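You operate a simulated robot arm through the tools that you are given. There is no shell and no other tool. Be economical: measure what you need, move in short steps, check, and stop when the job is done.

You are at the controls of a simulated two-armed robot. One attempt, no reset.

TASK
Pack both brackets into the holed box, tighten its thumbscrew and lay the clipboard on top.
Fine: steady the box with one hand while you tighten.

It is judged by the outcome, as a careful person would: the job done as asked, and still so three seconds after it is handed in. It fails if anything else is knocked over, pushed out of place, dropped, spilled or broken.

THE ROBOT
Two 7-joint arms with two-finger parallel grippers on one trunk, on a base that drives. Base frame: it is fixed to the floor where the robot stands at the start and does not move with it; the origin is under the middle of the robot, x ahead of it, y to its left, z up. Lengths are in m, angles in degrees, forces in N, time in s.
The left shoulder is at the start at [0.07, 0.163, 1.12], the right one opposite. With the tool pointing down near the work surface each hand reaches from about 0.36 to 0.88 m from the robot's upright axis, wherever it stands, measured 20 degrees to its own side. Places, roughly: box thumbscrew [0.6, -0.1, 0.8]; inside of the holed box [0.7, -0.2, 0.7]. Payload 3.43 kg a hand.
The TCP of each hand is the grasp point between the finger pads, 0.034 m short of the fingertips. In the tool frame z runs along the fingers and y along their closing line. Largest opening 0.128 m; finger width 0.024, thickness 0.012; the body of the gripper, 0.048 by 0.13 m, starts 0.096 m behind the TCP.
Orientation is that of the tool frame in the base frame, as [roll, pitch, yaw] about the fixed x, y, z axes, in that order (R = Rz(yaw) Ry(pitch) Rx(roll)). With the fingers straight down and closing along the base's y, the tool's x points along the base's -x, its y along +y and its z along -z.

THE INTERFACE
- The arms move only by the tool servo_tool. It takes "left_targets", "right_targets" or both (then of equal length, played together; a hand with none holds still); each is a list of rows, each a list of 7 numbers: the shift along the tool's x, y, z in m, then the turn, a rotation vector about the tool's x, y, z in degrees, then the finger opening in m, from 0 to 0.128. In form: [[tx, ty, tz, rx, ry, rz, hand], ...]. A call has 1 to 20 rows; each row is the pose to reach, as a shift and turn from the pose commanded when the call began, along the tool's axes at that moment. Rows are played at 5 a second. More than 0.05 m and 8.6 degrees between two rows, or a gripper value outside its range, and nothing of the call is played. A pose out of reach is approached as far as the arm can. The call stops where the force on the tool passes 40 N (or 10 N more than at its start, if that is more) or the arm is blocked; 0.2 s more then pass. Each finger travels about 0.153 m/s and halts on what it meets, pressing with about 26 N; the grip force reading is that of the motor and also rises with nothing between the fingers. The clock runs only during rows and for 0.2 s after the last one: add rows that repeat a pose to give the fingers time. The reply holds the time, the measured pose of the TCP, the force on the tool along the base axes, the opening and the grip force, in the units named above and with some noise, with the torque about the TCP (base axes, N m) and any sound that the robot's microphone picked up.
- Cameras (640 x 400 px; columns grow to the right, rows downward): "scene" is now at [0.1252, -0.03, 1.3362]; the picture's right is [-0.36, -0.93, 0.00], its down [-0.65, 0.25, -0.71] and it looks along [0.67, -0.26, -0.70] (base axes); focal length 291 px, centre (320, 200). "left" rides on the left gripper at [0.076, 0.011, -0.16] in its tool frame; the picture's right is [-0.15, 0.99, 0.00], its down [-0.88, -0.13, -0.46] and it looks along [-0.45, -0.07, 0.89] (tool axes); focal length 234 px, centre (320, 200). "right" rides on the right gripper at [0.076, -0.011, -0.16] in its tool frame; the picture's right is [0.15, 0.99, 0.00], its down [-0.88, 0.13, -0.46] and it looks along [-0.45, 0.07, 0.89] (tool axes); focal length 234 px, centre (320, 200).
- grab_frame(camera): a new picture of that camera. No time passes.
- move_column(by): slides the trunk up (or, below 0, down) by that many m; the arms and the scene camera ride with it, the base frame stays. It gives what a move gives, with no picture.
- steer(legs): drives the robot by 1 to 6 legs, each [ahead, left, turn to the left] in m, m and degrees, along the robot's own axes; the way and the turn of a leg run together, so that a leg with both is an arc; at most 1.5 m and 180 degrees a leg. The arms and the cameras ride along, it lands a little off, and it stops where it bumps. It gives what a move gives.
- head_to(pan, tilt): turns the head with the scene camera to pan (to the left, within 86 degrees either way) and tilt (down, from -29 to 69), counted from straight ahead of the robot. It gives what a move gives.
- pixel_to_xyz(camera, pixels): for up to 12 pixels [column, row] of the newest picture of that camera ("zoom" is the newest enlarged one), the place [x, y, z] in the base frame of the surface seen there, good to about 0.002 m. No time passes.
- zoom(camera, box): a new picture of the part [left, top, right, bottom] of that camera's present view, enlarged. No time passes.
- close_job(): hands the job in; it is judged then, once.

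Keep the steps short. Do not move on a guess: measure, check each grasp and each placing, and mend mistakes. In all there are 80 turns and 70 pictures (those below and enlarged ones count). Leave the grippers open and the arms clear of the work at the hand-in unless told otherwise, and finish with a single line.

The tools are called after ">>>" as name(argument=value, ...) on one line, values as JSON. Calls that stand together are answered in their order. servo_tool: Moves the arms, as the interface text tells. Its arguments: {"type":"object","properties":{"left_targets":{"type":"array"},"right_targets":{"type":"array"}},"required":[]} The other tools are called the same way: move_column (by) slides the trunk up or down; steer (legs) drives the base; head_to (pan, tilt) turns the head that bears the scene camera; grab_frame (camera) takes a picture; pixel_to_xyz (camera, pixels) gives the place of the surface under pixels of a picture; zoom (camera, box) takes an enlarged picture of a part of a camera's view; close_job () hands the job in.

At the start:

```text
time: 0.0
left_tool_pos: [0.6015, 0.0205, 1.0815]
left_ee_rot: [-180.0, 0.0, -180.0]
left_contact_force: [0.1, 0.4, -0.3]
left_wrist_torque: [-0.02, 0.0, -0.01]
left_width: 0.128
left_grasp_force: 0.0
right_tool_pos: [0.4342, -0.4502, 1.0103]
right_ee_rot: [179.9, -0.1, 180.0]
right_contact_force: [0.1, -0.2, 0.1]
right_wrist_torque: [-0.02, 0.04, 0.02]
right_width: 0.1281
right_grasp_force: 0.0
trunk travel left (down, up): [-0.6, 0.34]
robot x, y, heading: [-0.0004, 0.0042, -0.2]
head pan, tilt: [-21.1, 44.4]
```

scene: 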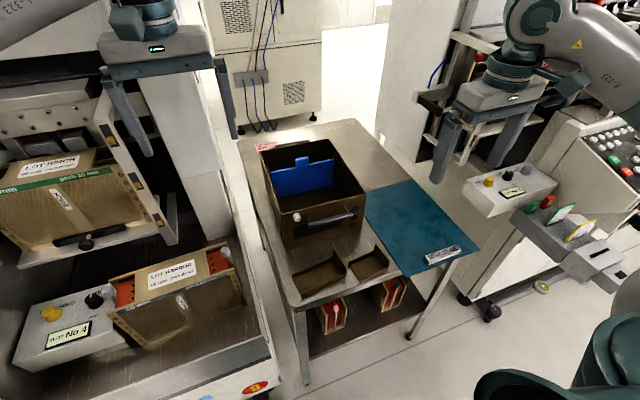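
right: 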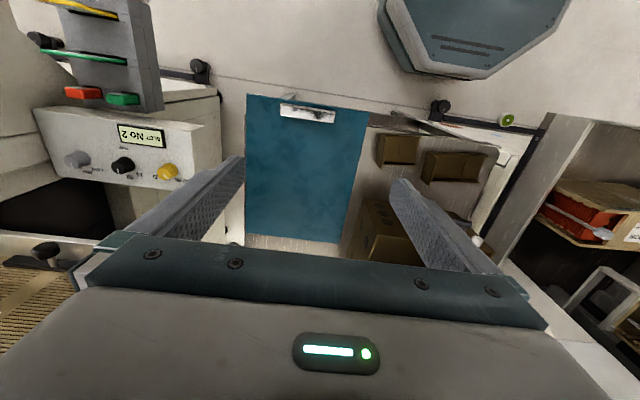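
left: 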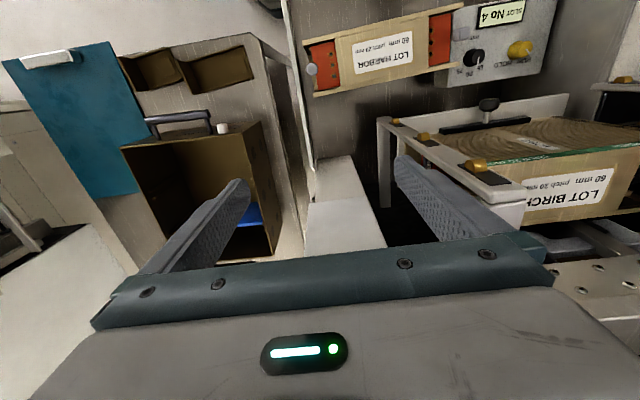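

I see a small table with a box (around px 310,195), two bracket-like pieces at px (320,275) and (367,265), and a blue clipboard at (420,225). I'll zoom in to tell the parts apart.

>>> zoom(camera="scene", box=[230, 120, 490, 350])

>>> zoom(camera="left", box=[0, 20, 320, 270])

```text
1.74 times, centred on (360, 235) of scene
```

zoom: 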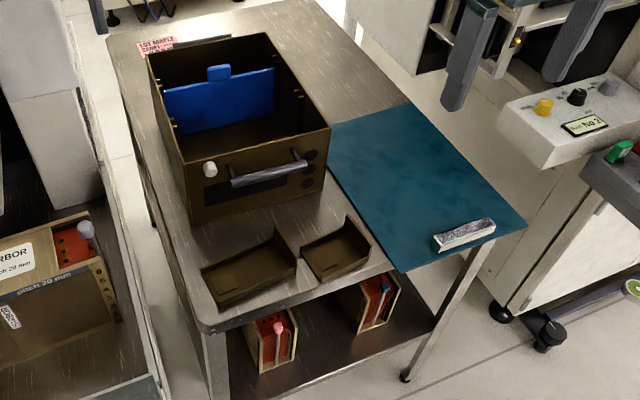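

```text
1.60 times, centred on (160, 145) of left
```

zoom: 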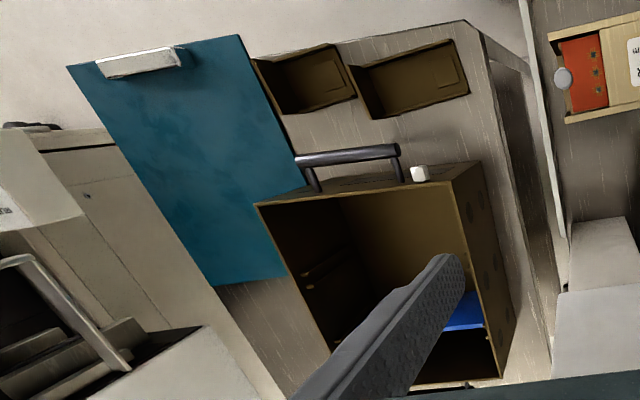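

The white knob on the box front is the thumbscrew. I'll enlarge the brackets and box, then measure.

>>> zoom(camera="scene", box=[240, 130, 400, 240])

>>> pixel_to_xyz(camera="zoom", pixels=[[75, 80], [330, 55], [487, 300], [165, 345], [225, 348], [300, 390], [435, 350], [180, 170], [220, 115], [300, 270], [370, 150], [380, 240]])

>>> zoom(camera="scene", box=[270, 230, 410, 340])

>>> pixel_to_xyz(camera="scene", pixels=[[292, 273], [342, 251], [303, 299], [344, 279], [320, 272], [349, 263], [374, 247], [359, 283], [388, 267], [368, 264], [442, 257], [330, 300]])

```text
3.64 times, centred on (320, 185) of scene
```

zoom: 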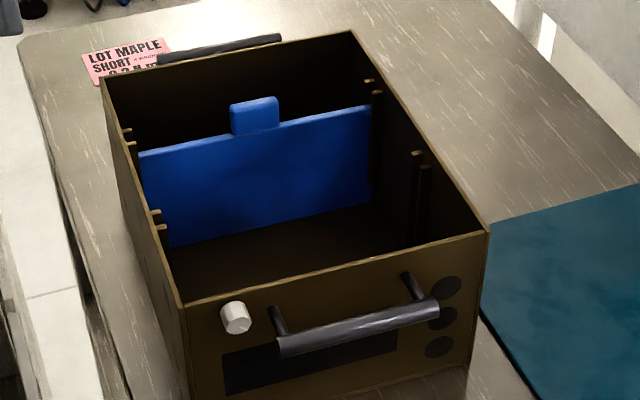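

```text
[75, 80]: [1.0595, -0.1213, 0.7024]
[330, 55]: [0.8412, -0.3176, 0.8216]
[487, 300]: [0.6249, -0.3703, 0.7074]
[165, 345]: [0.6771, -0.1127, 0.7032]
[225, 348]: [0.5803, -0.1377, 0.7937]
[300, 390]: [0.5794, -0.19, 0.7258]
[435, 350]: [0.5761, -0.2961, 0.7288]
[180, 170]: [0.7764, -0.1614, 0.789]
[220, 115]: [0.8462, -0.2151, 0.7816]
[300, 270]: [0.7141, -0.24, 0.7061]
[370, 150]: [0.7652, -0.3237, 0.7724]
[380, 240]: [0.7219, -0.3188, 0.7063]
```

```text
3.64 times, centred on (340, 285) of scene
```

zoom: 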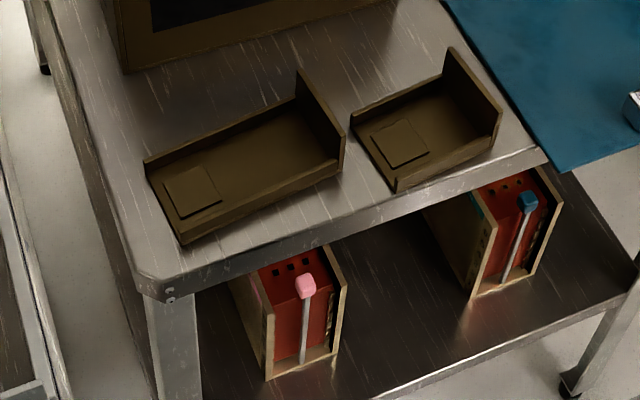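

```text
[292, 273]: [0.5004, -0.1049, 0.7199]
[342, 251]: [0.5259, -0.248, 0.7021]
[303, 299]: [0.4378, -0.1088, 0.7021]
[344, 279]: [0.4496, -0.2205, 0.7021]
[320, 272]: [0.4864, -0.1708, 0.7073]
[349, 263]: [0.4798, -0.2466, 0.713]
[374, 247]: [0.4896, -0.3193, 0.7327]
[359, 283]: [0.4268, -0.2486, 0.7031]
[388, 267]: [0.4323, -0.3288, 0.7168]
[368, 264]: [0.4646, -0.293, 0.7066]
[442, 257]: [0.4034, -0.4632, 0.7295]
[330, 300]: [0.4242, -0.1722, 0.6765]
```

The brackets look like shallow L-plates with an upright flange. Next I'll zoom on the knob, the clipboard and the pink label.

>>> zoom(camera="scene", box=[280, 195, 328, 225])

>>> zoom(camera="scene", box=[350, 160, 494, 290])

>>> pixel_to_xyz(camera="scene", pixels=[[367, 192], [406, 182], [476, 247], [406, 274], [428, 261], [458, 248], [430, 266], [460, 254], [420, 225], [406, 277], [412, 270], [470, 244]])

>>> pixel_to_xyz(camera="scene", pixels=[[266, 152], [328, 140], [361, 195], [286, 213], [298, 217], [302, 216], [296, 212], [312, 228], [352, 215], [240, 140], [356, 119], [390, 300]])

```text
13.33 times, centred on (304, 210) of scene
```

zoom: 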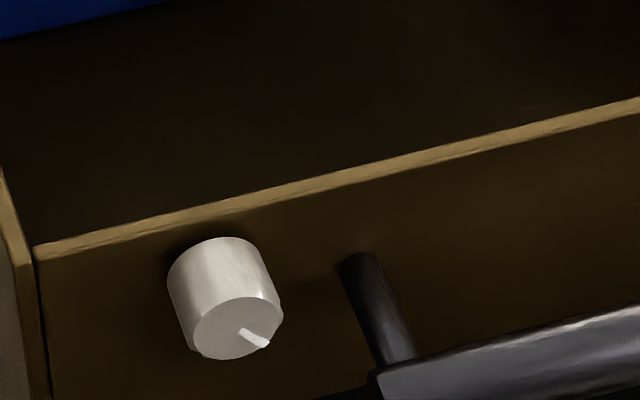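

```text
3.08 times, centred on (422, 225) of scene
```

zoom: 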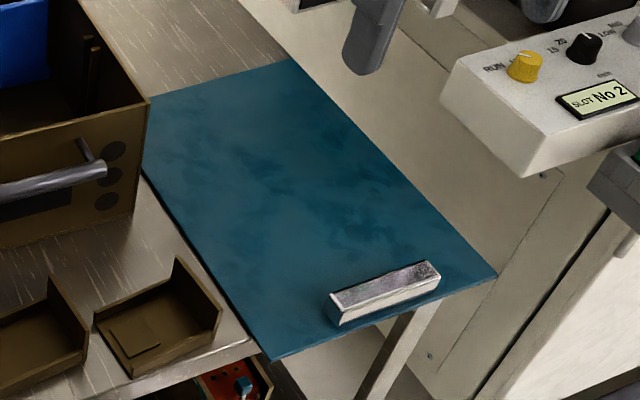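

```text
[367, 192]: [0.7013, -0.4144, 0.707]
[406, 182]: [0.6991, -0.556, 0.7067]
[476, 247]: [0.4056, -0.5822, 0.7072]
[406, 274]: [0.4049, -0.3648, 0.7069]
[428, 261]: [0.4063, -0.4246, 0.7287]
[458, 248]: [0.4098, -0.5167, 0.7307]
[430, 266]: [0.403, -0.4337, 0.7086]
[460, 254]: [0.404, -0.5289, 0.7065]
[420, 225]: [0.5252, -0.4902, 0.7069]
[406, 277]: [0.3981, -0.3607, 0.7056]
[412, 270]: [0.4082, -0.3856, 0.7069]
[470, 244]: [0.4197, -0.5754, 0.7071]
```

```text
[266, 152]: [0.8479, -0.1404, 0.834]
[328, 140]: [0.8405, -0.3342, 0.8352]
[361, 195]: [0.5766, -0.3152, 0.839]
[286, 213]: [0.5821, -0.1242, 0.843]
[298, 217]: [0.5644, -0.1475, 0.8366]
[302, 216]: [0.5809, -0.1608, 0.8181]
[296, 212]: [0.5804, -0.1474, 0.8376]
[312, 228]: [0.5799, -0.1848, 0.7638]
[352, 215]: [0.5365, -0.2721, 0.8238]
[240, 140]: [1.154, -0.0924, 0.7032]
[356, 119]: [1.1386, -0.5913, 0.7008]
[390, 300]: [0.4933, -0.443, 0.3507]
```

Knob sits at about (0.57, -0.146, 0.825), rim z about 0.842, and the clipboard has a raised clip at its near edge. I'll bring the right hand over the brackets for a closer top view.

>>> servo_tool(right_targets=[[0, 0.05, 0.01, 0, 0, 0, 0.128], [0, 0.09, 0.02, 0, 0, 0, 0.128], [0, 0.13, 0.03, 0, 0, 0, 0.128], [0, 0.17, 0.04, 0, 0, 0, 0.128], [0, 0.21, 0.05, 0, 0, 0, 0.128], [0, 0.25, 0.06, 0, 0, 0, 0.128], [0, 0.25, 0.06, 0, 0, 0, 0.128]])

>>> grab_frame(camera="right")

```text
refused: row 1 steps farther than a row can; nothing moved
```

```text
60 pictures are left
```

right: 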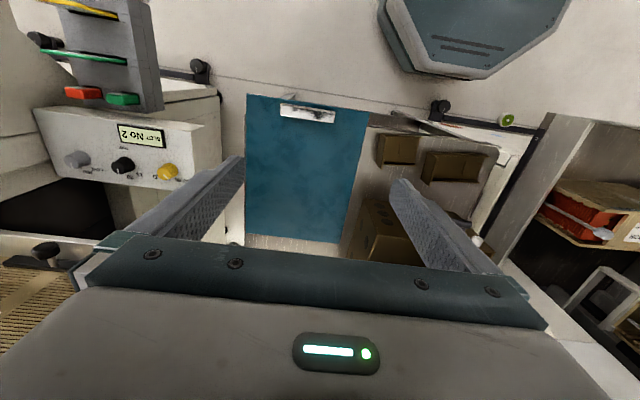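

The first row was slightly over the step limit, so I'm resending it with smaller rows.

>>> servo_tool(right_targets=[[0, 0.04, 0.01, 0, 0, 0, 0.128], [0, 0.08, 0.02, 0, 0, 0, 0.128], [0, 0.12, 0.03, 0, 0, 0, 0.128], [0, 0.16, 0.04, 0, 0, 0, 0.128], [0, 0.2, 0.05, 0, 0, 0, 0.128], [0, 0.24, 0.06, 0, 0, 0, 0.128], [0, 0.24, 0.06, 0, 0, 0, 0.128]])

>>> grab_frame(camera="right")

```text
time: 1.6
left_tool_pos: [0.6009, 0.0189, 1.0822]
left_ee_rot: [179.9, 0.0, -179.9]
left_contact_force: [-0.7, 0.8, -1.0]
left_wrist_torque: [0.02, 0.01, 0.0]
left_width: 0.1281
left_grasp_force: 0.0
right_tool_pos: [0.4336, -0.2096, 0.9499]
right_ee_rot: [180.0, 0.1, 179.9]
right_contact_force: [0.2, -0.1, 0.0]
right_wrist_torque: [0.01, -0.02, 0.01]
right_width: 0.1278
right_grasp_force: 0.1
trunk travel left (down, up): [-0.6, 0.34]
robot x, y, heading: [0.0015, -0.0008, -0.0]
head pan, tilt: [-21.1, 44.4]
```

```text
59 pictures are left
```

right: 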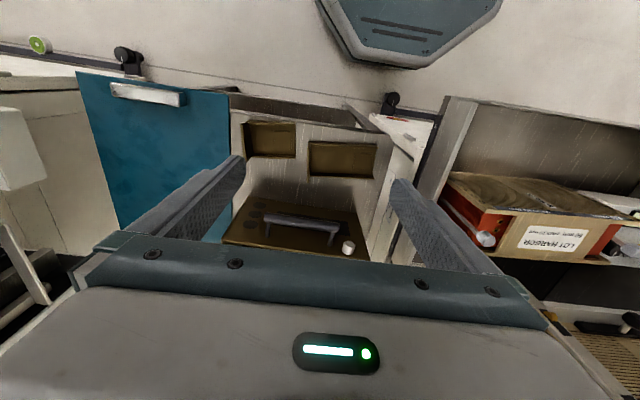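

>>> zoom(camera="right", box=[230, 105, 390, 205])

>>> pixel_to_xyz(camera="right", pixels=[[308, 144], [376, 145], [309, 175], [373, 178], [245, 122], [294, 123], [248, 156], [295, 158], [340, 160], [270, 140], [347, 248], [346, 242]])

```text
4.00 times, centred on (310, 155) of right
```

zoom: 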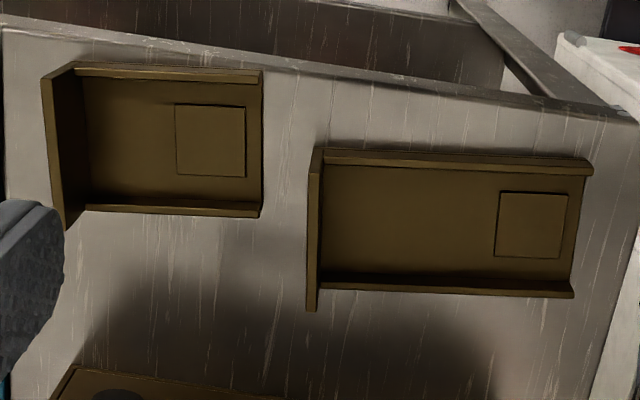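

```text
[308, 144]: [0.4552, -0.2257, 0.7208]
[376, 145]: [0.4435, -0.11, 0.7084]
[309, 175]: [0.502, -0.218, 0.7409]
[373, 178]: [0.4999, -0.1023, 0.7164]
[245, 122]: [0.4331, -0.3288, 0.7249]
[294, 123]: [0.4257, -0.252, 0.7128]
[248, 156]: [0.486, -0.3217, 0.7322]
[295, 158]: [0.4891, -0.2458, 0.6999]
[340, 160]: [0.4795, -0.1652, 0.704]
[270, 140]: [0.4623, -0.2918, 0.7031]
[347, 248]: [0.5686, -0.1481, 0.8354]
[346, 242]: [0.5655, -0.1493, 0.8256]
```

Both brackets are clear: rims on the near and far sides, flange on the right. I'll measure the rim lines exactly in the zoomed view.

>>> pixel_to_xyz(camera="zoom", pixels=[[330, 156], [585, 166], [325, 283], [568, 292], [315, 165], [312, 295], [50, 90], [68, 205], [80, 70], [255, 76], [95, 208], [255, 211]])

```text
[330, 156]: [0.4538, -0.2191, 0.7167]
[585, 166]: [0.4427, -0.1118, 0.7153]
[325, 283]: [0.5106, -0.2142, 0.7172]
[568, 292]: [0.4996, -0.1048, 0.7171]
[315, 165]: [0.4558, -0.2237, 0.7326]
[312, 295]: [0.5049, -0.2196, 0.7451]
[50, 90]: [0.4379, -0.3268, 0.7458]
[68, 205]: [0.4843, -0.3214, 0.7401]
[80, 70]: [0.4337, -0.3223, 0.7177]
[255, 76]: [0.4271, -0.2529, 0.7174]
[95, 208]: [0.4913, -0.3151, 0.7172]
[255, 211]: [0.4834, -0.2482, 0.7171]
```

Bracket A centre is about (0.477, -0.163), yaw 5.9° ccw. B is about (0.459, -0.285), yaw 5.5°. Before picking, I'll measure the box interior with the left camera.

>>> servo_tool(left_targets=[[0.03, -0.04, 0, 0, 0, 0, 0.128], [0.06, -0.08, 0, 0, 0, 0, 0.128], [0.08, -0.1, 0, 0, 0, 0, 0.128], [0.08, -0.1, 0, 0, 0, 0, 0.128]])

>>> grab_frame(camera="left")

```text
time: 2.6
left_tool_pos: [0.5199, -0.0776, 1.0853]
left_ee_rot: [-179.9, 0.1, 180.0]
left_contact_force: [0.2, 0.1, 0.6]
left_wrist_torque: [-0.03, 0.03, 0.03]
left_width: 0.128
left_grasp_force: 0.0
right_tool_pos: [0.4352, -0.2073, 0.949]
right_ee_rot: [-180.0, 0.0, -180.0]
right_contact_force: [0.4, 0.1, -0.6]
right_wrist_torque: [0.03, 0.02, -0.03]
right_width: 0.1282
right_grasp_force: 0.0
trunk travel left (down, up): [-0.6, 0.34]
robot x, y, heading: [-0.0007, -0.0004, -0.1]
head pan, tilt: [-21.1, 44.4]
```

```text
57 pictures are left
```

left: 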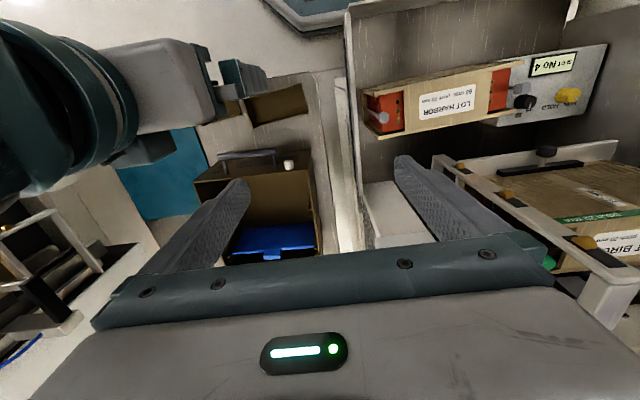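

>>> zoom(camera="left", box=[190, 145, 340, 265])

```text
3.33 times, centred on (265, 205) of left
```

zoom: 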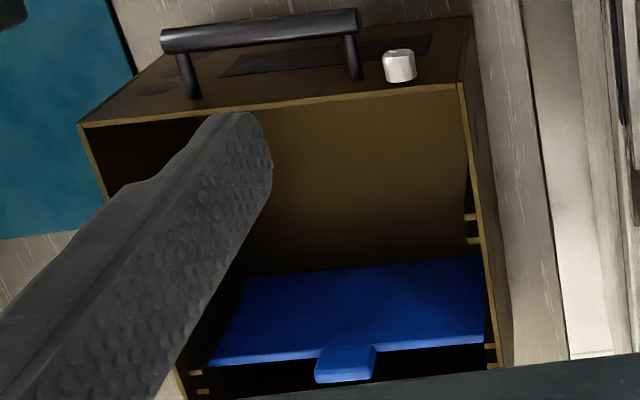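

>>> pixel_to_xyz(camera="zoom", pixels=[[90, 124], [457, 88], [463, 100], [503, 355], [210, 362], [480, 342], [345, 370], [473, 217], [476, 240], [345, 265], [455, 200], [120, 180]])

>>> pixel_to_xyz(camera="zoom", pixels=[[400, 300], [300, 300], [400, 265], [300, 255], [492, 350], [488, 365], [200, 372], [400, 60], [399, 76], [384, 68], [414, 68], [300, 20]])

```text
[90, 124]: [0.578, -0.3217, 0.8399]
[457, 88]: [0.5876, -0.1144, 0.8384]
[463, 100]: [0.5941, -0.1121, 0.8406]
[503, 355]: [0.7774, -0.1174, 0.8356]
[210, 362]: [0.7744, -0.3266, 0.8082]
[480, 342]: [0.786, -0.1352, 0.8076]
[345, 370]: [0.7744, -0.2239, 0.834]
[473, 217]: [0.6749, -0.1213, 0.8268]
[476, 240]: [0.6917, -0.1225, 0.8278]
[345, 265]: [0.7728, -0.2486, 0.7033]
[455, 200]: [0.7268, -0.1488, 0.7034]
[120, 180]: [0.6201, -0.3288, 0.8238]
```

```text
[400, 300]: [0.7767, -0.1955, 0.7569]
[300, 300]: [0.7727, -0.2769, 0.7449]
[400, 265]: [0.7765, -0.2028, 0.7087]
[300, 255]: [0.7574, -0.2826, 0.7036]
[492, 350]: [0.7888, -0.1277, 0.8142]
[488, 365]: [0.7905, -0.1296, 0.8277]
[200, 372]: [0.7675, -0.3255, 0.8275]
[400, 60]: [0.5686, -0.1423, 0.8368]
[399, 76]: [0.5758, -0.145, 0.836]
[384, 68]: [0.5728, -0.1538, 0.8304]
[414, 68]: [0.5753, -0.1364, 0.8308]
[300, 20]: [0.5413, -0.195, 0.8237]
```

Box yaw is about -2.8° and the front compartment spans x 0.59–0.77, y -0.126 to -0.325. I'll move the left hand out of the way, then swing the right hand over bracket A with fingers closing across its width.

>>> servo_tool(left_targets=[[0, 0.04, 0, 0, 0, 0, 0.128], [0, 0.08, 0, 0, 0, 0, 0.128], [0, 0.12, 0, 0, 0, 0, 0.128], [0, 0.16, 0, 0, 0, 0, 0.128], [0, 0.2, 0, 0, 0, 0, 0.128], [0, 0.24, 0, 0, 0, 0, 0.128], [0, 0.24, 0, 0, 0, 0, 0.128], [0, 0.24, 0, 0, 0, 0, 0.128], [0, 0.24, 0, 0, 0, 0, 0.128], [0, 0.24, 0, 0, 0, 0, 0.128], [0, 0.24, 0, 0, 0, 0, 0.128], [0, 0.24, 0, 0, 0, 0, 0.128]], right_targets=[[0, 0, 0, 0, 0, 8.4, 0.128], [0, 0, 0, 0, 0, 16.8, 0.128], [-0.01, 0.01, 0, 0, 0, 25.2, 0.12], [-0.02, 0.02, 0, 0, 0, 33.6, 0.1], [-0.03, 0.03, 0.02, 0, 0, 42, 0.095], [-0.0415, 0.045, 0.04, 0, 0, 50.4, 0.095], [-0.0415, 0.045, 0.06, 0, 0, 58.8, 0.095], [-0.0415, 0.045, 0.08, 0, 0, 67.2, 0.095], [-0.0415, 0.045, 0.1, 0, 0, 75.6, 0.095], [-0.0415, 0.045, 0.12, 0, 0, 84.1, 0.095], [-0.0415, 0.045, 0.14, 0, 0, 84.1, 0.095], [-0.0415, 0.045, 0.14, 0, 0, 84.1, 0.095]])

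>>> grab_frame(camera="right")

```text
time: 5.2
left_tool_pos: [0.5205, 0.1578, 1.0822]
left_ee_rot: [-180.0, 0.0, 179.9]
left_contact_force: [0.3, 0.2, 0.4]
left_wrist_torque: [-0.01, 0.02, -0.01]
left_width: 0.1278
left_grasp_force: 0.1
right_tool_pos: [0.4766, -0.1649, 0.8074]
right_ee_rot: [-179.7, 0.0, 95.9]
right_contact_force: [-2.2, -0.1, 0.0]
right_wrist_torque: [-0.02, -0.2, 0.03]
right_width: 0.0917
right_grasp_force: 0.1
trunk travel left (down, up): [-0.6, 0.34]
robot x, y, heading: [0.0025, -0.0, 0.2]
head pan, tilt: [-21.1, 44.4]
```

```text
55 pictures are left
```

right: 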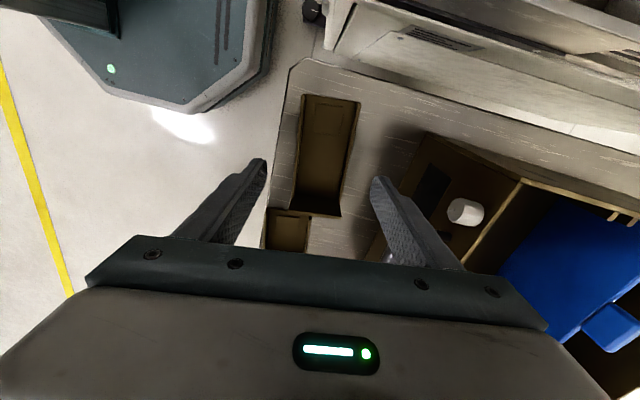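

Opening reads 0.0917 with a 2 N push along x, so the far finger is lightly touching the box handle. I'll narrow the fingers in place, shift slightly away and check.

>>> servo_tool(right_targets=[[0, 0, 0, 0, 0, 0, 0.075], [0, 0, 0, 0, 0, 0, 0.075]])

>>> zoom(camera="right", box=[230, 80, 510, 260])

>>> pixel_to_xyz(camera="right", pixels=[[300, 97], [358, 102], [301, 120], [354, 122], [308, 97], [350, 100], [450, 212], [466, 200], [518, 182], [465, 268]])

```text
time: 5.8
left_tool_pos: [0.5202, 0.1583, 1.0817]
left_ee_rot: [180.0, 0.0, -179.9]
left_contact_force: [-0.5, 0.0, -0.1]
left_wrist_torque: [-0.01, 0.01, 0.01]
left_width: 0.1278
left_grasp_force: 0.1
right_tool_pos: [0.4776, -0.1647, 0.8093]
right_ee_rot: [-180.0, 0.0, 95.9]
right_contact_force: [0.1, -0.5, 0.3]
right_wrist_torque: [-0.02, 0.0, -0.04]
right_width: 0.0751
right_grasp_force: 0.0
trunk travel left (down, up): [-0.6, 0.34]
robot x, y, heading: [0.002, 0.0001, 0.0]
head pan, tilt: [-21.1, 44.4]
```

```text
2.22 times, centred on (370, 170) of right
```

zoom: 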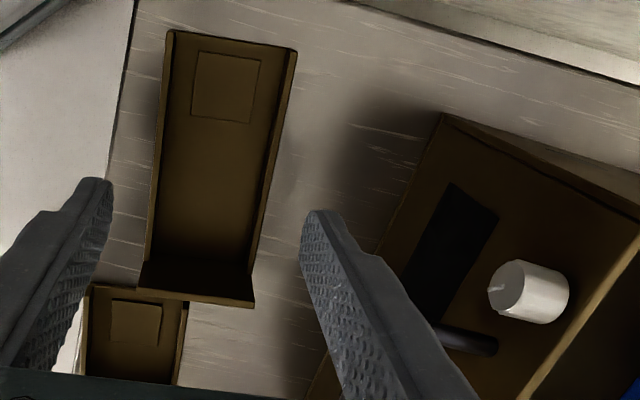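

```text
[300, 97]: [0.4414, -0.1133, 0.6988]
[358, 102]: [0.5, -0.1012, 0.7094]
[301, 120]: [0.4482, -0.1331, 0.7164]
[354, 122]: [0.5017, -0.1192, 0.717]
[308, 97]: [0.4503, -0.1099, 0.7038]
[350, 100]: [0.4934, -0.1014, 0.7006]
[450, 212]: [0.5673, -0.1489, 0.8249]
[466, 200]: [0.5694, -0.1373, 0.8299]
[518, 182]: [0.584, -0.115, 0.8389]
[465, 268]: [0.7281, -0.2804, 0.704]
```

Contact is gone. The bracket lies between the fingers, so I'll descend to TCP z ≈ 0.745 and close.

>>> servo_tool(right_targets=[[0, 0, 0.03, 0, 0, 0, 0.075], [0, 0, 0.05, 0, 0, 0, 0.075], [0, 0, 0.064, 0, 0, 0, 0.075], [0, 0, 0.064, 0, 0, 0, 0.075], [0, 0, 0.064, 0, 0, 0, 0.055], [0, 0, 0.064, 0, 0, 0, 0.045], [0, 0, 0.064, 0, 0, 0, 0.045]])

>>> zoom(camera="right", box=[220, 60, 420, 260])

```text
time: 7.4
left_tool_pos: [0.5218, 0.1579, 1.0831]
left_ee_rot: [180.0, -0.1, -180.0]
left_contact_force: [0.7, 0.4, -0.1]
left_wrist_torque: [0.02, 0.01, 0.0]
left_width: 0.1279
left_grasp_force: 0.1
right_tool_pos: [0.4776, -0.1652, 0.7456]
right_ee_rot: [180.0, 0.0, 95.9]
right_contact_force: [0.7, 0.3, 1.5]
right_wrist_torque: [0.06, -0.06, -0.02]
right_width: 0.0594
right_grasp_force: 25.6
trunk travel left (down, up): [-0.6, 0.34]
robot x, y, heading: [-0.0001, -0.0026, -0.1]
head pan, tilt: [-21.1, 44.4]
```

```text
2.00 times, centred on (320, 160) of right
```

zoom: 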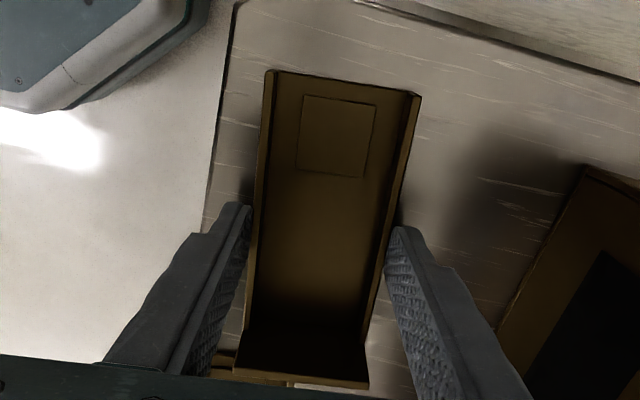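

Width is 0.0594 with 25.6 N grip, so it's firmly held. I'll lift it straight up and check.

>>> servo_tool(right_targets=[[0, 0, -0.01, 0, 0, 0, 0.045], [0, 0, -0.03, 0, 0, 0, 0.045], [0, 0, -0.07, 0, 0, 0, 0.045], [0, 0, -0.11, 0, 0, 0, 0.045], [0, 0, -0.15, 0, 0, 0, 0.045], [0, 0, -0.19, 0, 0, 0, 0.045], [0, 0, -0.19, 0, 0, 0, 0.045]])

>>> grab_frame(camera="right")

```text
time: 9.0
left_tool_pos: [0.5216, 0.1575, 1.0818]
left_ee_rot: [180.0, 0.2, 180.0]
left_contact_force: [-0.9, -0.4, -0.5]
left_wrist_torque: [0.0, 0.01, 0.01]
left_width: 0.1278
left_grasp_force: 0.0
right_tool_pos: [0.4782, -0.1641, 0.9362]
right_ee_rot: [179.9, 0.0, 95.8]
right_contact_force: [-0.2, -0.7, -1.9]
right_wrist_torque: [0.02, 0.05, 0.01]
right_width: 0.0595
right_grasp_force: 25.9
trunk travel left (down, up): [-0.6, 0.34]
robot x, y, heading: [0.0001, 0.0008, 0.0]
head pan, tilt: [-21.1, 44.4]
```

```text
52 pictures are left
```

right: 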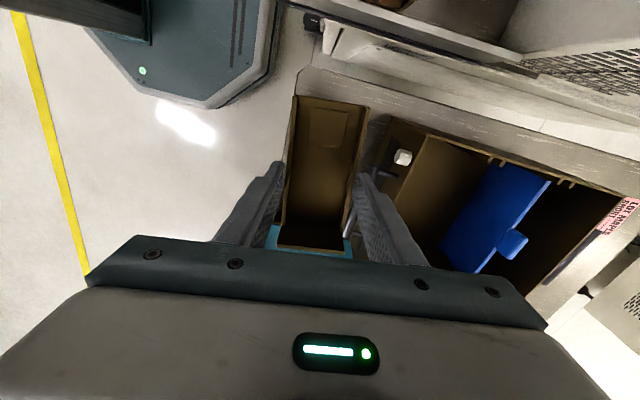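

Bracket A is held level. Now I'll carry it over the box to (0.681, -0.182), turning it in line with the box.

>>> servo_tool(right_targets=[[-0.0038, 0.02, 0, 0, 0, -8.1, 0.045], [-0.0077, 0.04, 0, 0, 0, -16.3, 0.045], [-0.0115, 0.06, 0, 0, 0, -24.4, 0.045], [-0.0154, 0.08, 0, 0, 0, -32.5, 0.045], [-0.0192, 0.1, 0, 0, 0, -40.7, 0.045], [-0.0231, 0.12, 0, 0, 0, -48.8, 0.045], [-0.027, 0.14, 0, 0, 0, -56.9, 0.045], [-0.0308, 0.16, 0, 0, 0, -65.1, 0.045], [-0.0347, 0.18, 0, 0, 0, -73.2, 0.045], [-0.0385, 0.2, 0, 0, 0, -81.35, 0.045], [-0.0385, 0.2, 0, 0, 0, -81.35, 0.045], [-0.0385, 0.2, 0, 0, 0, -81.35, 0.045]])

>>> grab_frame(camera="right")

>>> grab_frame(camera="scene")

```text
time: 11.6
left_tool_pos: [0.5213, 0.1579, 1.0815]
left_ee_rot: [-180.0, 0.1, 180.0]
left_contact_force: [-0.8, -1.0, -0.2]
left_wrist_torque: [0.03, 0.04, 0.02]
left_width: 0.1283
left_grasp_force: 0.1
right_tool_pos: [0.6788, -0.1806, 0.9348]
right_ee_rot: [180.0, 0.0, 177.3]
right_contact_force: [-0.5, -0.4, -1.1]
right_wrist_torque: [0.01, 0.04, 0.0]
right_width: 0.0595
right_grasp_force: 26.2
trunk travel left (down, up): [-0.6, 0.34]
robot x, y, heading: [0.0026, -0.0007, 0.1]
head pan, tilt: [-21.1, 44.4]
```

```text
51 pictures are left
```

right: 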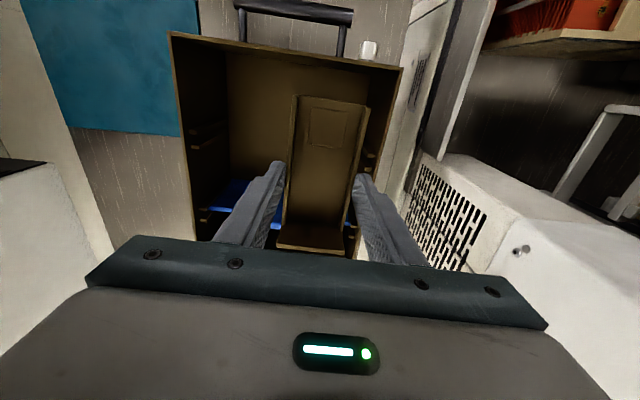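

```text
50 pictures are left
```

scene: 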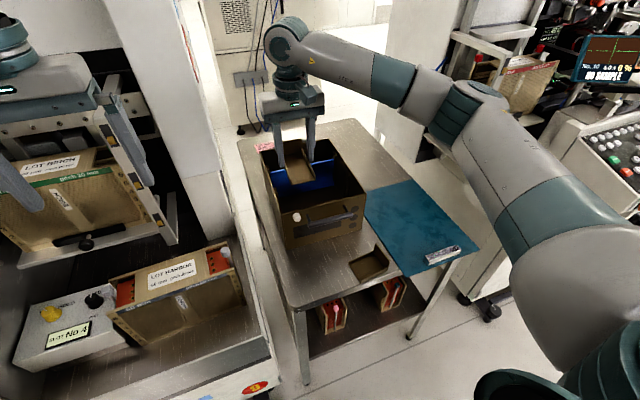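

>>> pixel_to_xyz(camera="right", pixels=[[171, 34], [402, 70], [392, 110], [371, 155], [193, 130], [207, 208], [222, 180], [240, 212], [184, 90], [388, 130]])

```text
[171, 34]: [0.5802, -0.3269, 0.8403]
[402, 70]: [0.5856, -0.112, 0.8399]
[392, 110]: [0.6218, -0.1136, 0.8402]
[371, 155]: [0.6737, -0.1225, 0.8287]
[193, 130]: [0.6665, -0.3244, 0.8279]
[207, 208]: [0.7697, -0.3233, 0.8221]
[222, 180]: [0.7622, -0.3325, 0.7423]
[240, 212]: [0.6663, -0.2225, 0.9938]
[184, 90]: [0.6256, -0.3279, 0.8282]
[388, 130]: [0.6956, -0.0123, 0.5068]
```

Position is clear of the walls (ribs at -0.1225 and -0.324). I'll lower the bracket to just above the floor.

>>> servo_tool(right_targets=[[0, 0, 0.04, 0, 0, 0, 0.045], [0, 0, 0.08, 0, 0, 0, 0.045], [0, 0, 0.12, 0, 0, 0, 0.045], [0, 0, 0.15, 0, 0, 0, 0.045], [0, 0, 0.17, 0, 0, 0, 0.045], [0, 0, 0.18, 0, 0, 0, 0.045], [0, 0, 0.185, 0, 0, 0, 0.045], [0, 0, 0.185, 0, 0, 0, 0.045]])

>>> grab_frame(camera="right")

```text
time: 13.4
left_tool_pos: [0.5206, 0.1575, 1.0826]
left_ee_rot: [180.0, -0.1, 180.0]
left_contact_force: [0.5, 0.1, -0.3]
left_wrist_torque: [-0.02, 0.0, 0.0]
left_width: 0.1278
left_grasp_force: 0.0
right_tool_pos: [0.6805, -0.1822, 0.7485]
right_ee_rot: [-180.0, 0.0, 177.4]
right_contact_force: [-1.0, 0.1, 0.8]
right_wrist_torque: [0.0, -0.06, -0.03]
right_width: 0.059
right_grasp_force: 25.9
trunk travel left (down, up): [-0.6, 0.34]
robot x, y, heading: [-0.0013, 0.0012, -0.2]
head pan, tilt: [-21.1, 44.4]
```

```text
49 pictures are left
```

right: 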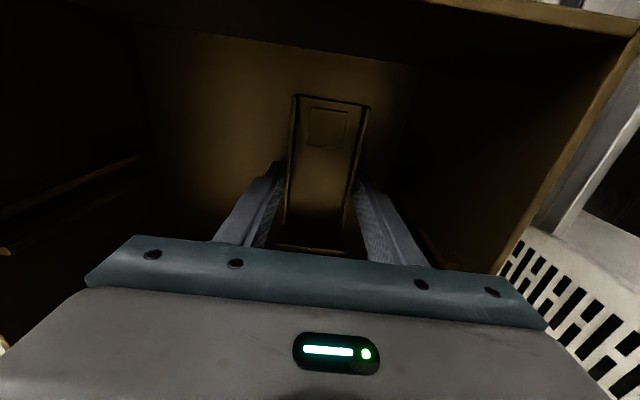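

The bracket is at the floor with no side contact. Next I'll open gently and rise straight out.

>>> servo_tool(right_targets=[[0, 0, 0, 0, 0, 0, 0.068], [0, 0, 0, 0, 0, 0, 0.075], [0, 0, 0, 0, 0, 0, 0.075], [0, 0, -0.03, 0, 0, 0, 0.075], [0, 0, -0.07, 0, 0, 0, 0.075], [0, 0, -0.11, 0, 0, 0, 0.075], [0, 0, -0.15, 0, 0, 0, 0.075], [0, 0, -0.19, 0, 0, 0, 0.075], [0, 0, -0.19, 0, 0, 0, 0.075]])

>>> grab_frame(camera="right")

```text
time: 15.4
left_tool_pos: [0.5214, 0.1582, 1.0817]
left_ee_rot: [-179.9, 0.0, -180.0]
left_contact_force: [0.2, -0.7, 0.0]
left_wrist_torque: [0.02, 0.0, 0.03]
left_width: 0.1282
left_grasp_force: 0.0
right_tool_pos: [0.6806, -0.1829, 0.9408]
right_ee_rot: [180.0, 0.0, 177.2]
right_contact_force: [-0.5, 1.2, -0.5]
right_wrist_torque: [0.01, 0.02, -0.03]
right_width: 0.0751
right_grasp_force: 0.0
trunk travel left (down, up): [-0.6, 0.34]
robot x, y, heading: [0.0044, -0.0006, 0.1]
head pan, tilt: [-21.1, 44.4]
```

```text
48 pictures are left
```

right: 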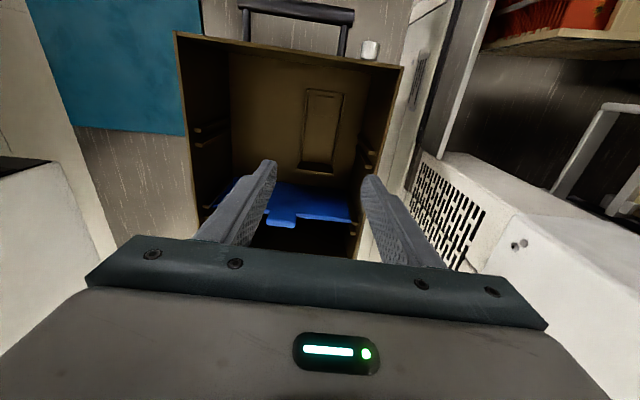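

A lies flat in the box. Next is bracket B at (0.459, -0.285): I'll move above it with the hand turned again.

>>> servo_tool(right_targets=[[0.0216, -0.0112, 0, 0, 0, 8.2, 0.075], [0.0433, -0.0225, 0, 0, 0, 16.3, 0.075], [0.065, -0.0337, 0, 0, 0, 24.5, 0.075], [0.0866, -0.045, 0, 0, 0, 32.7, 0.075], [0.1083, -0.0562, 0, 0, 0, 40.9, 0.075], [0.13, -0.0674, 0, 0, 0, 49, 0.075], [0.1516, -0.0787, 0, 0, 0, 57.2, 0.075], [0.1732, -0.09, 0, 0, 0, 65.4, 0.075], [0.195, -0.1012, 0, 0, 0, 73.5, 0.075], [0.2165, -0.1124, 0, 0, 0, 81.7, 0.075], [0.2165, -0.1124, 0.04, 0, 0, 81.7, 0.075], [0.2165, -0.1124, 0.08, 0, 0, 81.7, 0.075], [0.2165, -0.1124, 0.12, 0, 0, 81.7, 0.075], [0.2165, -0.1124, 0.12, 0, 0, 81.7, 0.075]])

>>> zoom(camera="right", box=[200, 60, 440, 260])

>>> pixel_to_xyz(camera="zoom", pixels=[[250, 100], [370, 100], [240, 180], [350, 180], [260, 150], [360, 150]])

```text
time: 18.4
left_tool_pos: [0.5195, 0.1574, 1.0829]
left_ee_rot: [-180.0, 0.0, -179.9]
left_contact_force: [0.4, 0.4, 0.6]
left_wrist_torque: [0.0, 0.01, -0.01]
left_width: 0.1282
left_grasp_force: 0.1
right_tool_pos: [0.4584, -0.2844, 0.8161]
right_ee_rot: [180.0, 0.0, 95.5]
right_contact_force: [-0.3, 0.5, -1.2]
right_wrist_torque: [0.01, -0.01, -0.01]
right_width: 0.0751
right_grasp_force: 0.1
trunk travel left (down, up): [-0.6, 0.34]
robot x, y, heading: [-0.001, 0.0018, -0.2]
head pan, tilt: [-21.1, 44.4]
```

```text
2.00 times, centred on (320, 160) of right
```

zoom: 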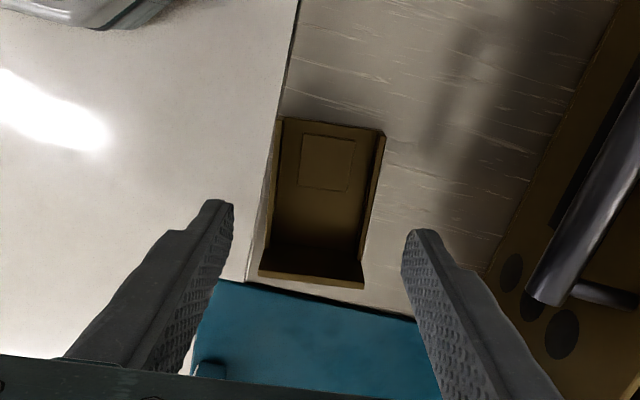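

```text
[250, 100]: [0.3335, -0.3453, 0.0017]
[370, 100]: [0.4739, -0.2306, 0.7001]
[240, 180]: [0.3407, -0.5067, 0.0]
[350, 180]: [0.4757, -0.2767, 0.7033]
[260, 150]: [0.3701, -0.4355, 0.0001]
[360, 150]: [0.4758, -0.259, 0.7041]
```

B is centred between the fingers. I'll descend to 0.7455 and close.

>>> servo_tool(right_targets=[[0, 0, 0.03, 0, 0, 0, 0.075], [0, 0, 0.055, 0, 0, 0, 0.075], [0, 0, 0.0705, 0, 0, 0, 0.075], [0, 0, 0.0705, 0, 0, 0, 0.075], [0, 0, 0.0705, 0, 0, 0, 0.055], [0, 0, 0.0705, 0, 0, 0, 0.045], [0, 0, 0.0705, 0, 0, 0, 0.045], [0, 0, 0.06, 0, 0, 0, 0.045], [0, 0, 0.04, 0, 0, 0, 0.045]])

>>> zoom(camera="right", box=[200, 60, 440, 260])

```text
time: 20.4
left_tool_pos: [0.521, 0.1575, 1.0827]
left_ee_rot: [180.0, 0.0, -179.9]
left_contact_force: [0.5, 0.4, 0.4]
left_wrist_torque: [0.0, -0.03, 0.01]
left_width: 0.128
left_grasp_force: 0.1
right_tool_pos: [0.4598, -0.2836, 0.7776]
right_ee_rot: [-180.0, 0.0, 95.5]
right_contact_force: [0.0, 0.1, -0.6]
right_wrist_torque: [-0.02, -0.02, 0.01]
right_width: 0.0591
right_grasp_force: 25.9
trunk travel left (down, up): [-0.6, 0.34]
robot x, y, heading: [0.0016, 0.006, 0.1]
head pan, tilt: [-21.1, 44.4]
```

```text
2.00 times, centred on (320, 160) of right
```

zoom: 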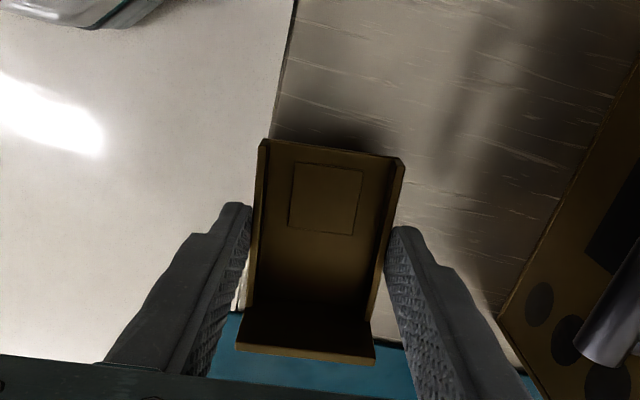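

B is held and off the table. I'll lift it, carry it over the box to (0.681, -0.267) and turn it.

>>> servo_tool(right_targets=[[0, 0, -0.04, 0, 0, 0, 0.045], [0, 0, -0.08, 0, 0, 0, 0.045], [0, 0, -0.12, 0, 0, 0, 0.045], [0, 0, -0.16, 0, 0, 0, 0.045], [-0.0004, 0.0223, -0.16, 0, 0, -8.2, 0.045], [-0.0008, 0.0445, -0.16, 0, 0, -16.3, 0.045], [-0.0012, 0.0668, -0.16, 0, 0, -24.5, 0.045], [-0.0016, 0.0891, -0.16, 0, 0, -32.7, 0.045], [-0.002, 0.1113, -0.16, 0, 0, -40.9, 0.045], [-0.0023, 0.1336, -0.16, 0, 0, -49, 0.045], [-0.0027, 0.1559, -0.16, 0, 0, -57.2, 0.045], [-0.0031, 0.1782, -0.16, 0, 0, -65.4, 0.045], [-0.0035, 0.2004, -0.16, 0, 0, -73.5, 0.045], [-0.0039, 0.2227, -0.16, 0, 0, -81.7, 0.045], [-0.0039, 0.2227, -0.16, 0, 0, -81.7, 0.045], [-0.0039, 0.2227, -0.16, 0, 0, -81.7, 0.045]])

>>> grab_frame(camera="right")

```text
time: 23.8
left_tool_pos: [0.52, 0.1572, 1.0834]
left_ee_rot: [-180.0, 0.1, 180.0]
left_contact_force: [1.1, -0.5, -0.1]
left_wrist_torque: [0.0, -0.02, -0.01]
left_width: 0.1279
left_grasp_force: 0.1
right_tool_pos: [0.6801, -0.2665, 0.9374]
right_ee_rot: [-179.9, 0.1, 177.3]
right_contact_force: [0.4, -0.6, -1.5]
right_wrist_torque: [0.02, 0.02, 0.02]
right_width: 0.0591
right_grasp_force: 26.4
trunk travel left (down, up): [-0.6, 0.34]
robot x, y, heading: [0.0002, 0.0006, 0.0]
head pan, tilt: [-21.1, 44.4]
```

```text
45 pictures are left
```

right: 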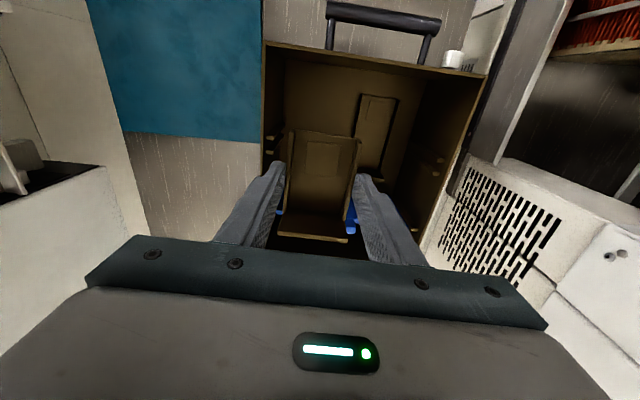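

Clearances are about 12 mm to A and 16 mm to the wall. I'll lower B.

>>> servo_tool(right_targets=[[0, 0, 0.04, 0, 0, 0, 0.045], [0, 0, 0.08, 0, 0, 0, 0.045], [0, 0, 0.12, 0, 0, 0, 0.045], [0, 0, 0.15, 0, 0, 0, 0.045], [0, 0, 0.17, 0, 0, 0, 0.045], [0, 0, 0.18, 0, 0, 0, 0.045], [0, 0, 0.188, 0, 0, 0, 0.045], [0, 0, 0.188, 0, 0, 0, 0.045]])

>>> grab_frame(camera="right")

```text
time: 25.6
left_tool_pos: [0.521, 0.1582, 1.0827]
left_ee_rot: [180.0, 0.0, 180.0]
left_contact_force: [0.1, 0.0, 0.9]
left_wrist_torque: [0.03, 0.0, -0.02]
left_width: 0.1279
left_grasp_force: 0.0
right_tool_pos: [0.6806, -0.2662, 0.7511]
right_ee_rot: [179.9, 0.0, 177.2]
right_contact_force: [-0.4, 0.5, -0.8]
right_wrist_torque: [0.0, 0.02, 0.0]
right_width: 0.0593
right_grasp_force: 26.3
trunk travel left (down, up): [-0.6, 0.34]
robot x, y, heading: [-0.0016, 0.0007, 0.0]
head pan, tilt: [-21.1, 44.4]
```

```text
44 pictures are left
```

right: 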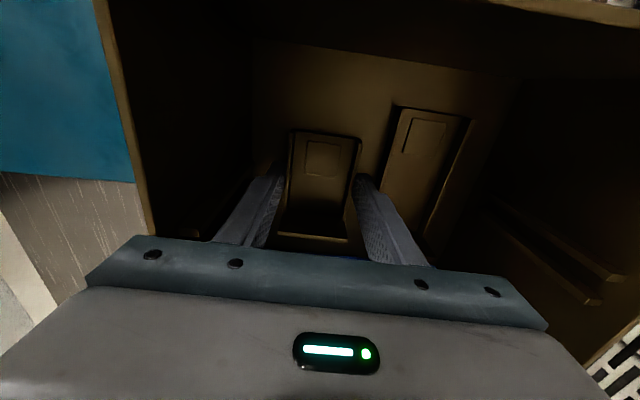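

>>> servo_tool(right_targets=[[0, 0, 0.0025, 0, 0, 0, 0.045], [0, 0, 0.0025, 0, 0, 0, 0.066], [0, 0, 0.0025, 0, 0, 0, 0.072], [0, 0, 0.0025, 0, 0, 0, 0.072], [0, 0, -0.03, 0, 0, 0, 0.072], [0, 0, -0.07, 0, 0, 0, 0.072], [0, 0, -0.11, 0, 0, 0, 0.072], [0, 0, -0.15, 0, 0, 0, 0.072], [0, 0, -0.19, 0, 0, 0, 0.072], [0, 0, -0.19, 0, 0, 0, 0.072]])

>>> grab_frame(camera="right")

```text
time: 27.8
left_tool_pos: [0.5202, 0.1567, 1.0835]
left_ee_rot: [180.0, 0.0, 180.0]
left_contact_force: [0.5, -0.8, -0.2]
left_wrist_torque: [-0.01, 0.01, 0.01]
left_width: 0.1281
left_grasp_force: 0.0
right_tool_pos: [0.6807, -0.2671, 0.9387]
right_ee_rot: [180.0, -0.1, 177.2]
right_contact_force: [-1.2, 0.4, 0.0]
right_wrist_torque: [-0.02, -0.04, 0.02]
right_width: 0.0721
right_grasp_force: 0.0
trunk travel left (down, up): [-0.6, 0.34]
robot x, y, heading: [-0.0016, 0.0014, -0.3]
head pan, tilt: [-21.1, 44.4]
```

```text
43 pictures are left
```

right: 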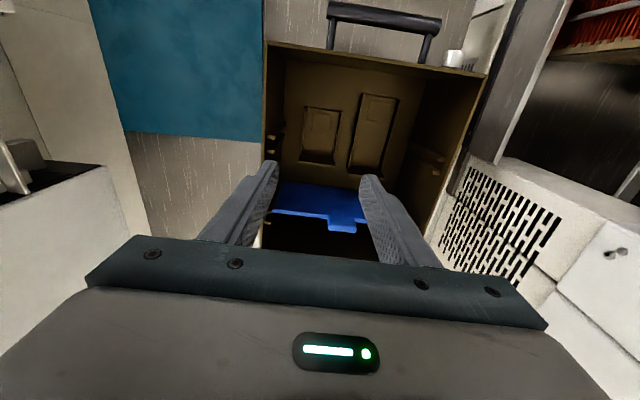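

Both brackets lie flat in the box. Now the thumbscrew: the right hand will pinch the box's right wall to steady it, and the left will turn the knob. I'll measure the right wall rim and the knob area.

>>> zoom(camera="right", box=[230, 0, 500, 170])

>>> pixel_to_xyz(camera="right", pixels=[[264, 60], [264, 100], [263, 140], [266, 46], [479, 80], [453, 59], [440, 20], [436, 26], [424, 60], [330, 8], [380, 14], [375, 60]])

>>> zoom(camera="scene", box=[270, 190, 350, 240])

```text
2.35 times, centred on (365, 85) of right
```

zoom: 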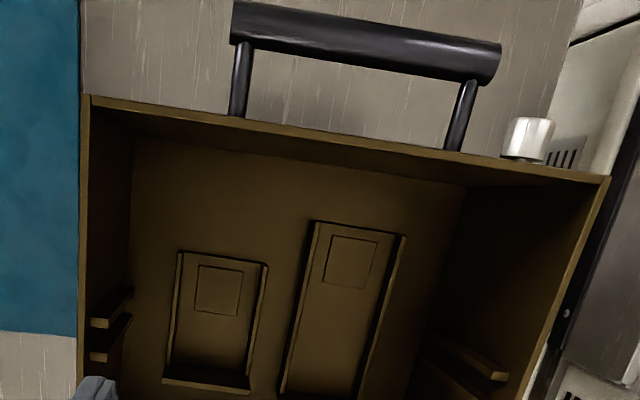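

```text
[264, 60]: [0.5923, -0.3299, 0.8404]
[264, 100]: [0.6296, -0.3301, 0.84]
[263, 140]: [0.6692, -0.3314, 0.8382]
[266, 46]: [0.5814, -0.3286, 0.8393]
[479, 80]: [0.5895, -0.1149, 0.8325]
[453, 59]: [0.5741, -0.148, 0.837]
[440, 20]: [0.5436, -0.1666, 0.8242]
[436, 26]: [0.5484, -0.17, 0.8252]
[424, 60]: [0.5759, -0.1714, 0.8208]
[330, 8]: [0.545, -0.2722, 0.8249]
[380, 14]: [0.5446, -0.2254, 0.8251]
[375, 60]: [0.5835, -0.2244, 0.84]
```

```text
8.00 times, centred on (310, 215) of scene
```

zoom: 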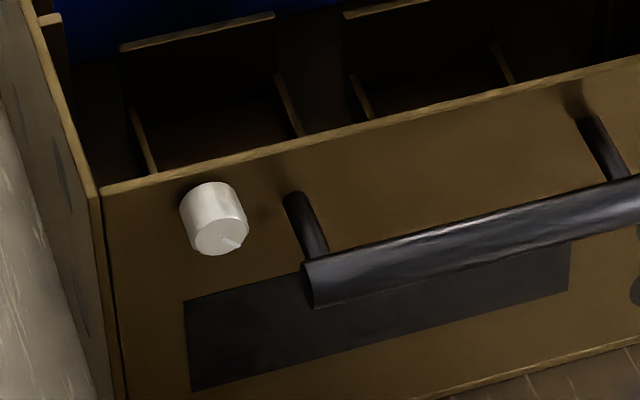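

>>> pixel_to_xyz(camera="zoom", pixels=[[218, 238], [215, 190], [183, 215], [245, 215], [232, 242], [306, 275], [310, 300], [320, 270], [310, 260], [204, 250], [240, 232], [293, 197]])

```text
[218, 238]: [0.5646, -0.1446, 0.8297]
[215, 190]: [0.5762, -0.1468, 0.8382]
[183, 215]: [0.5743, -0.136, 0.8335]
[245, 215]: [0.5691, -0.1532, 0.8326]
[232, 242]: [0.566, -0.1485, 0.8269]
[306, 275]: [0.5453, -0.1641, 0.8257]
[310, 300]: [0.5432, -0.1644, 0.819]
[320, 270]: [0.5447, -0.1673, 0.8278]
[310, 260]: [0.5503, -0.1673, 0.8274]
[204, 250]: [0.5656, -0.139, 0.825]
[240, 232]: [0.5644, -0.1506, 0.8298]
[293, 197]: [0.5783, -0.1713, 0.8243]
```

Knob axis is at (0.565, -0.1447, 0.829), and the handle bar ends 19 mm to its right, so turns must come in partial strokes. First the right hand goes over the right wall at (0.64, -0.3305), pinches it and holds.

>>> servo_tool(right_targets=[[0.0188, -0.0327, 0, 0, 0, 0, 0.06], [0.0376, -0.0653, 0, 0, 0, 0, 0.06], [0.0376, -0.0653, 0.03, 0, 0, 0, 0.06], [0.0376, -0.0653, 0.06, 0, 0, 0, 0.06], [0.0376, -0.0653, 0.09, 0, 0, 0, 0.06], [0.0376, -0.0653, 0.115, 0, 0, 0, 0.06], [0.0376, -0.0653, 0.115, 0, 0, 0, 0.06]])

>>> grab_frame(camera="right")

```text
time: 29.4
left_tool_pos: [0.5203, 0.1578, 1.0833]
left_ee_rot: [-179.9, 0.0, -180.0]
left_contact_force: [0.0, 0.2, 0.7]
left_wrist_torque: [-0.02, 0.04, -0.01]
left_width: 0.1279
left_grasp_force: 0.0
right_tool_pos: [0.6369, -0.3289, 0.8276]
right_ee_rot: [179.9, 0.1, 177.3]
right_contact_force: [0.6, 0.8, 0.3]
right_wrist_torque: [-0.01, -0.01, 0.01]
right_width: 0.0603
right_grasp_force: 0.0
trunk travel left (down, up): [-0.6, 0.34]
robot x, y, heading: [-0.0002, -0.0019, 0.1]
head pan, tilt: [-21.1, 44.4]
```

```text
40 pictures are left
```

right: 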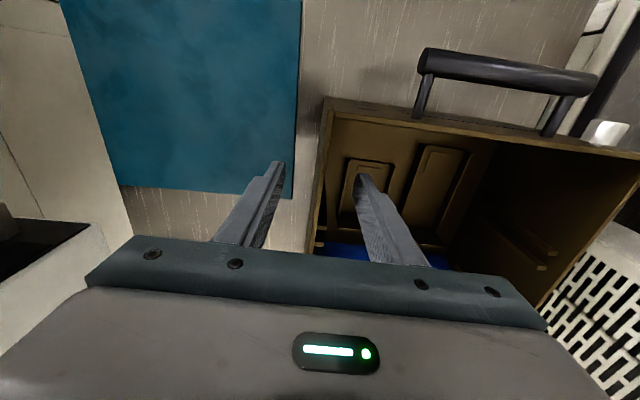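

The wall is centred between the fingers, so I'll close on it.

>>> servo_tool(right_targets=[[0, 0, 0, 0, 0, 0, 0.03], [0, 0, 0, 0, 0, 0, 0.015], [0, 0, 0, 0, 0, 0, 0.003], [0, 0, 0, 0, 0, 0, 0.0], [0, 0, 0, 0, 0, 0, 0.0]])

>>> pixel_to_xyz(camera="right", pixels=[[326, 100], [320, 150], [606, 132], [424, 50]])

```text
time: 30.6
left_tool_pos: [0.5215, 0.1578, 1.0836]
left_ee_rot: [-179.9, 0.0, 180.0]
left_contact_force: [0.7, 0.7, 0.3]
left_wrist_torque: [0.0, 0.0, -0.03]
left_width: 0.1282
left_grasp_force: 0.0
right_tool_pos: [0.6371, -0.3284, 0.8284]
right_ee_rot: [179.9, 0.1, 177.2]
right_contact_force: [-1.5, -3.9, 1.3]
right_wrist_torque: [-0.02, 0.26, 0.59]
right_width: 0.0041
right_grasp_force: 26.5
trunk travel left (down, up): [-0.6, 0.34]
robot x, y, heading: [-0.002, 0.0015, 0.2]
head pan, tilt: [-21.1, 44.4]
```

```text
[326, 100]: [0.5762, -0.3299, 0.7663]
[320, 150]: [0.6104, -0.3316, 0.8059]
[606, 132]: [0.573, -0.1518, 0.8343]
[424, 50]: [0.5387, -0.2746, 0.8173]
```

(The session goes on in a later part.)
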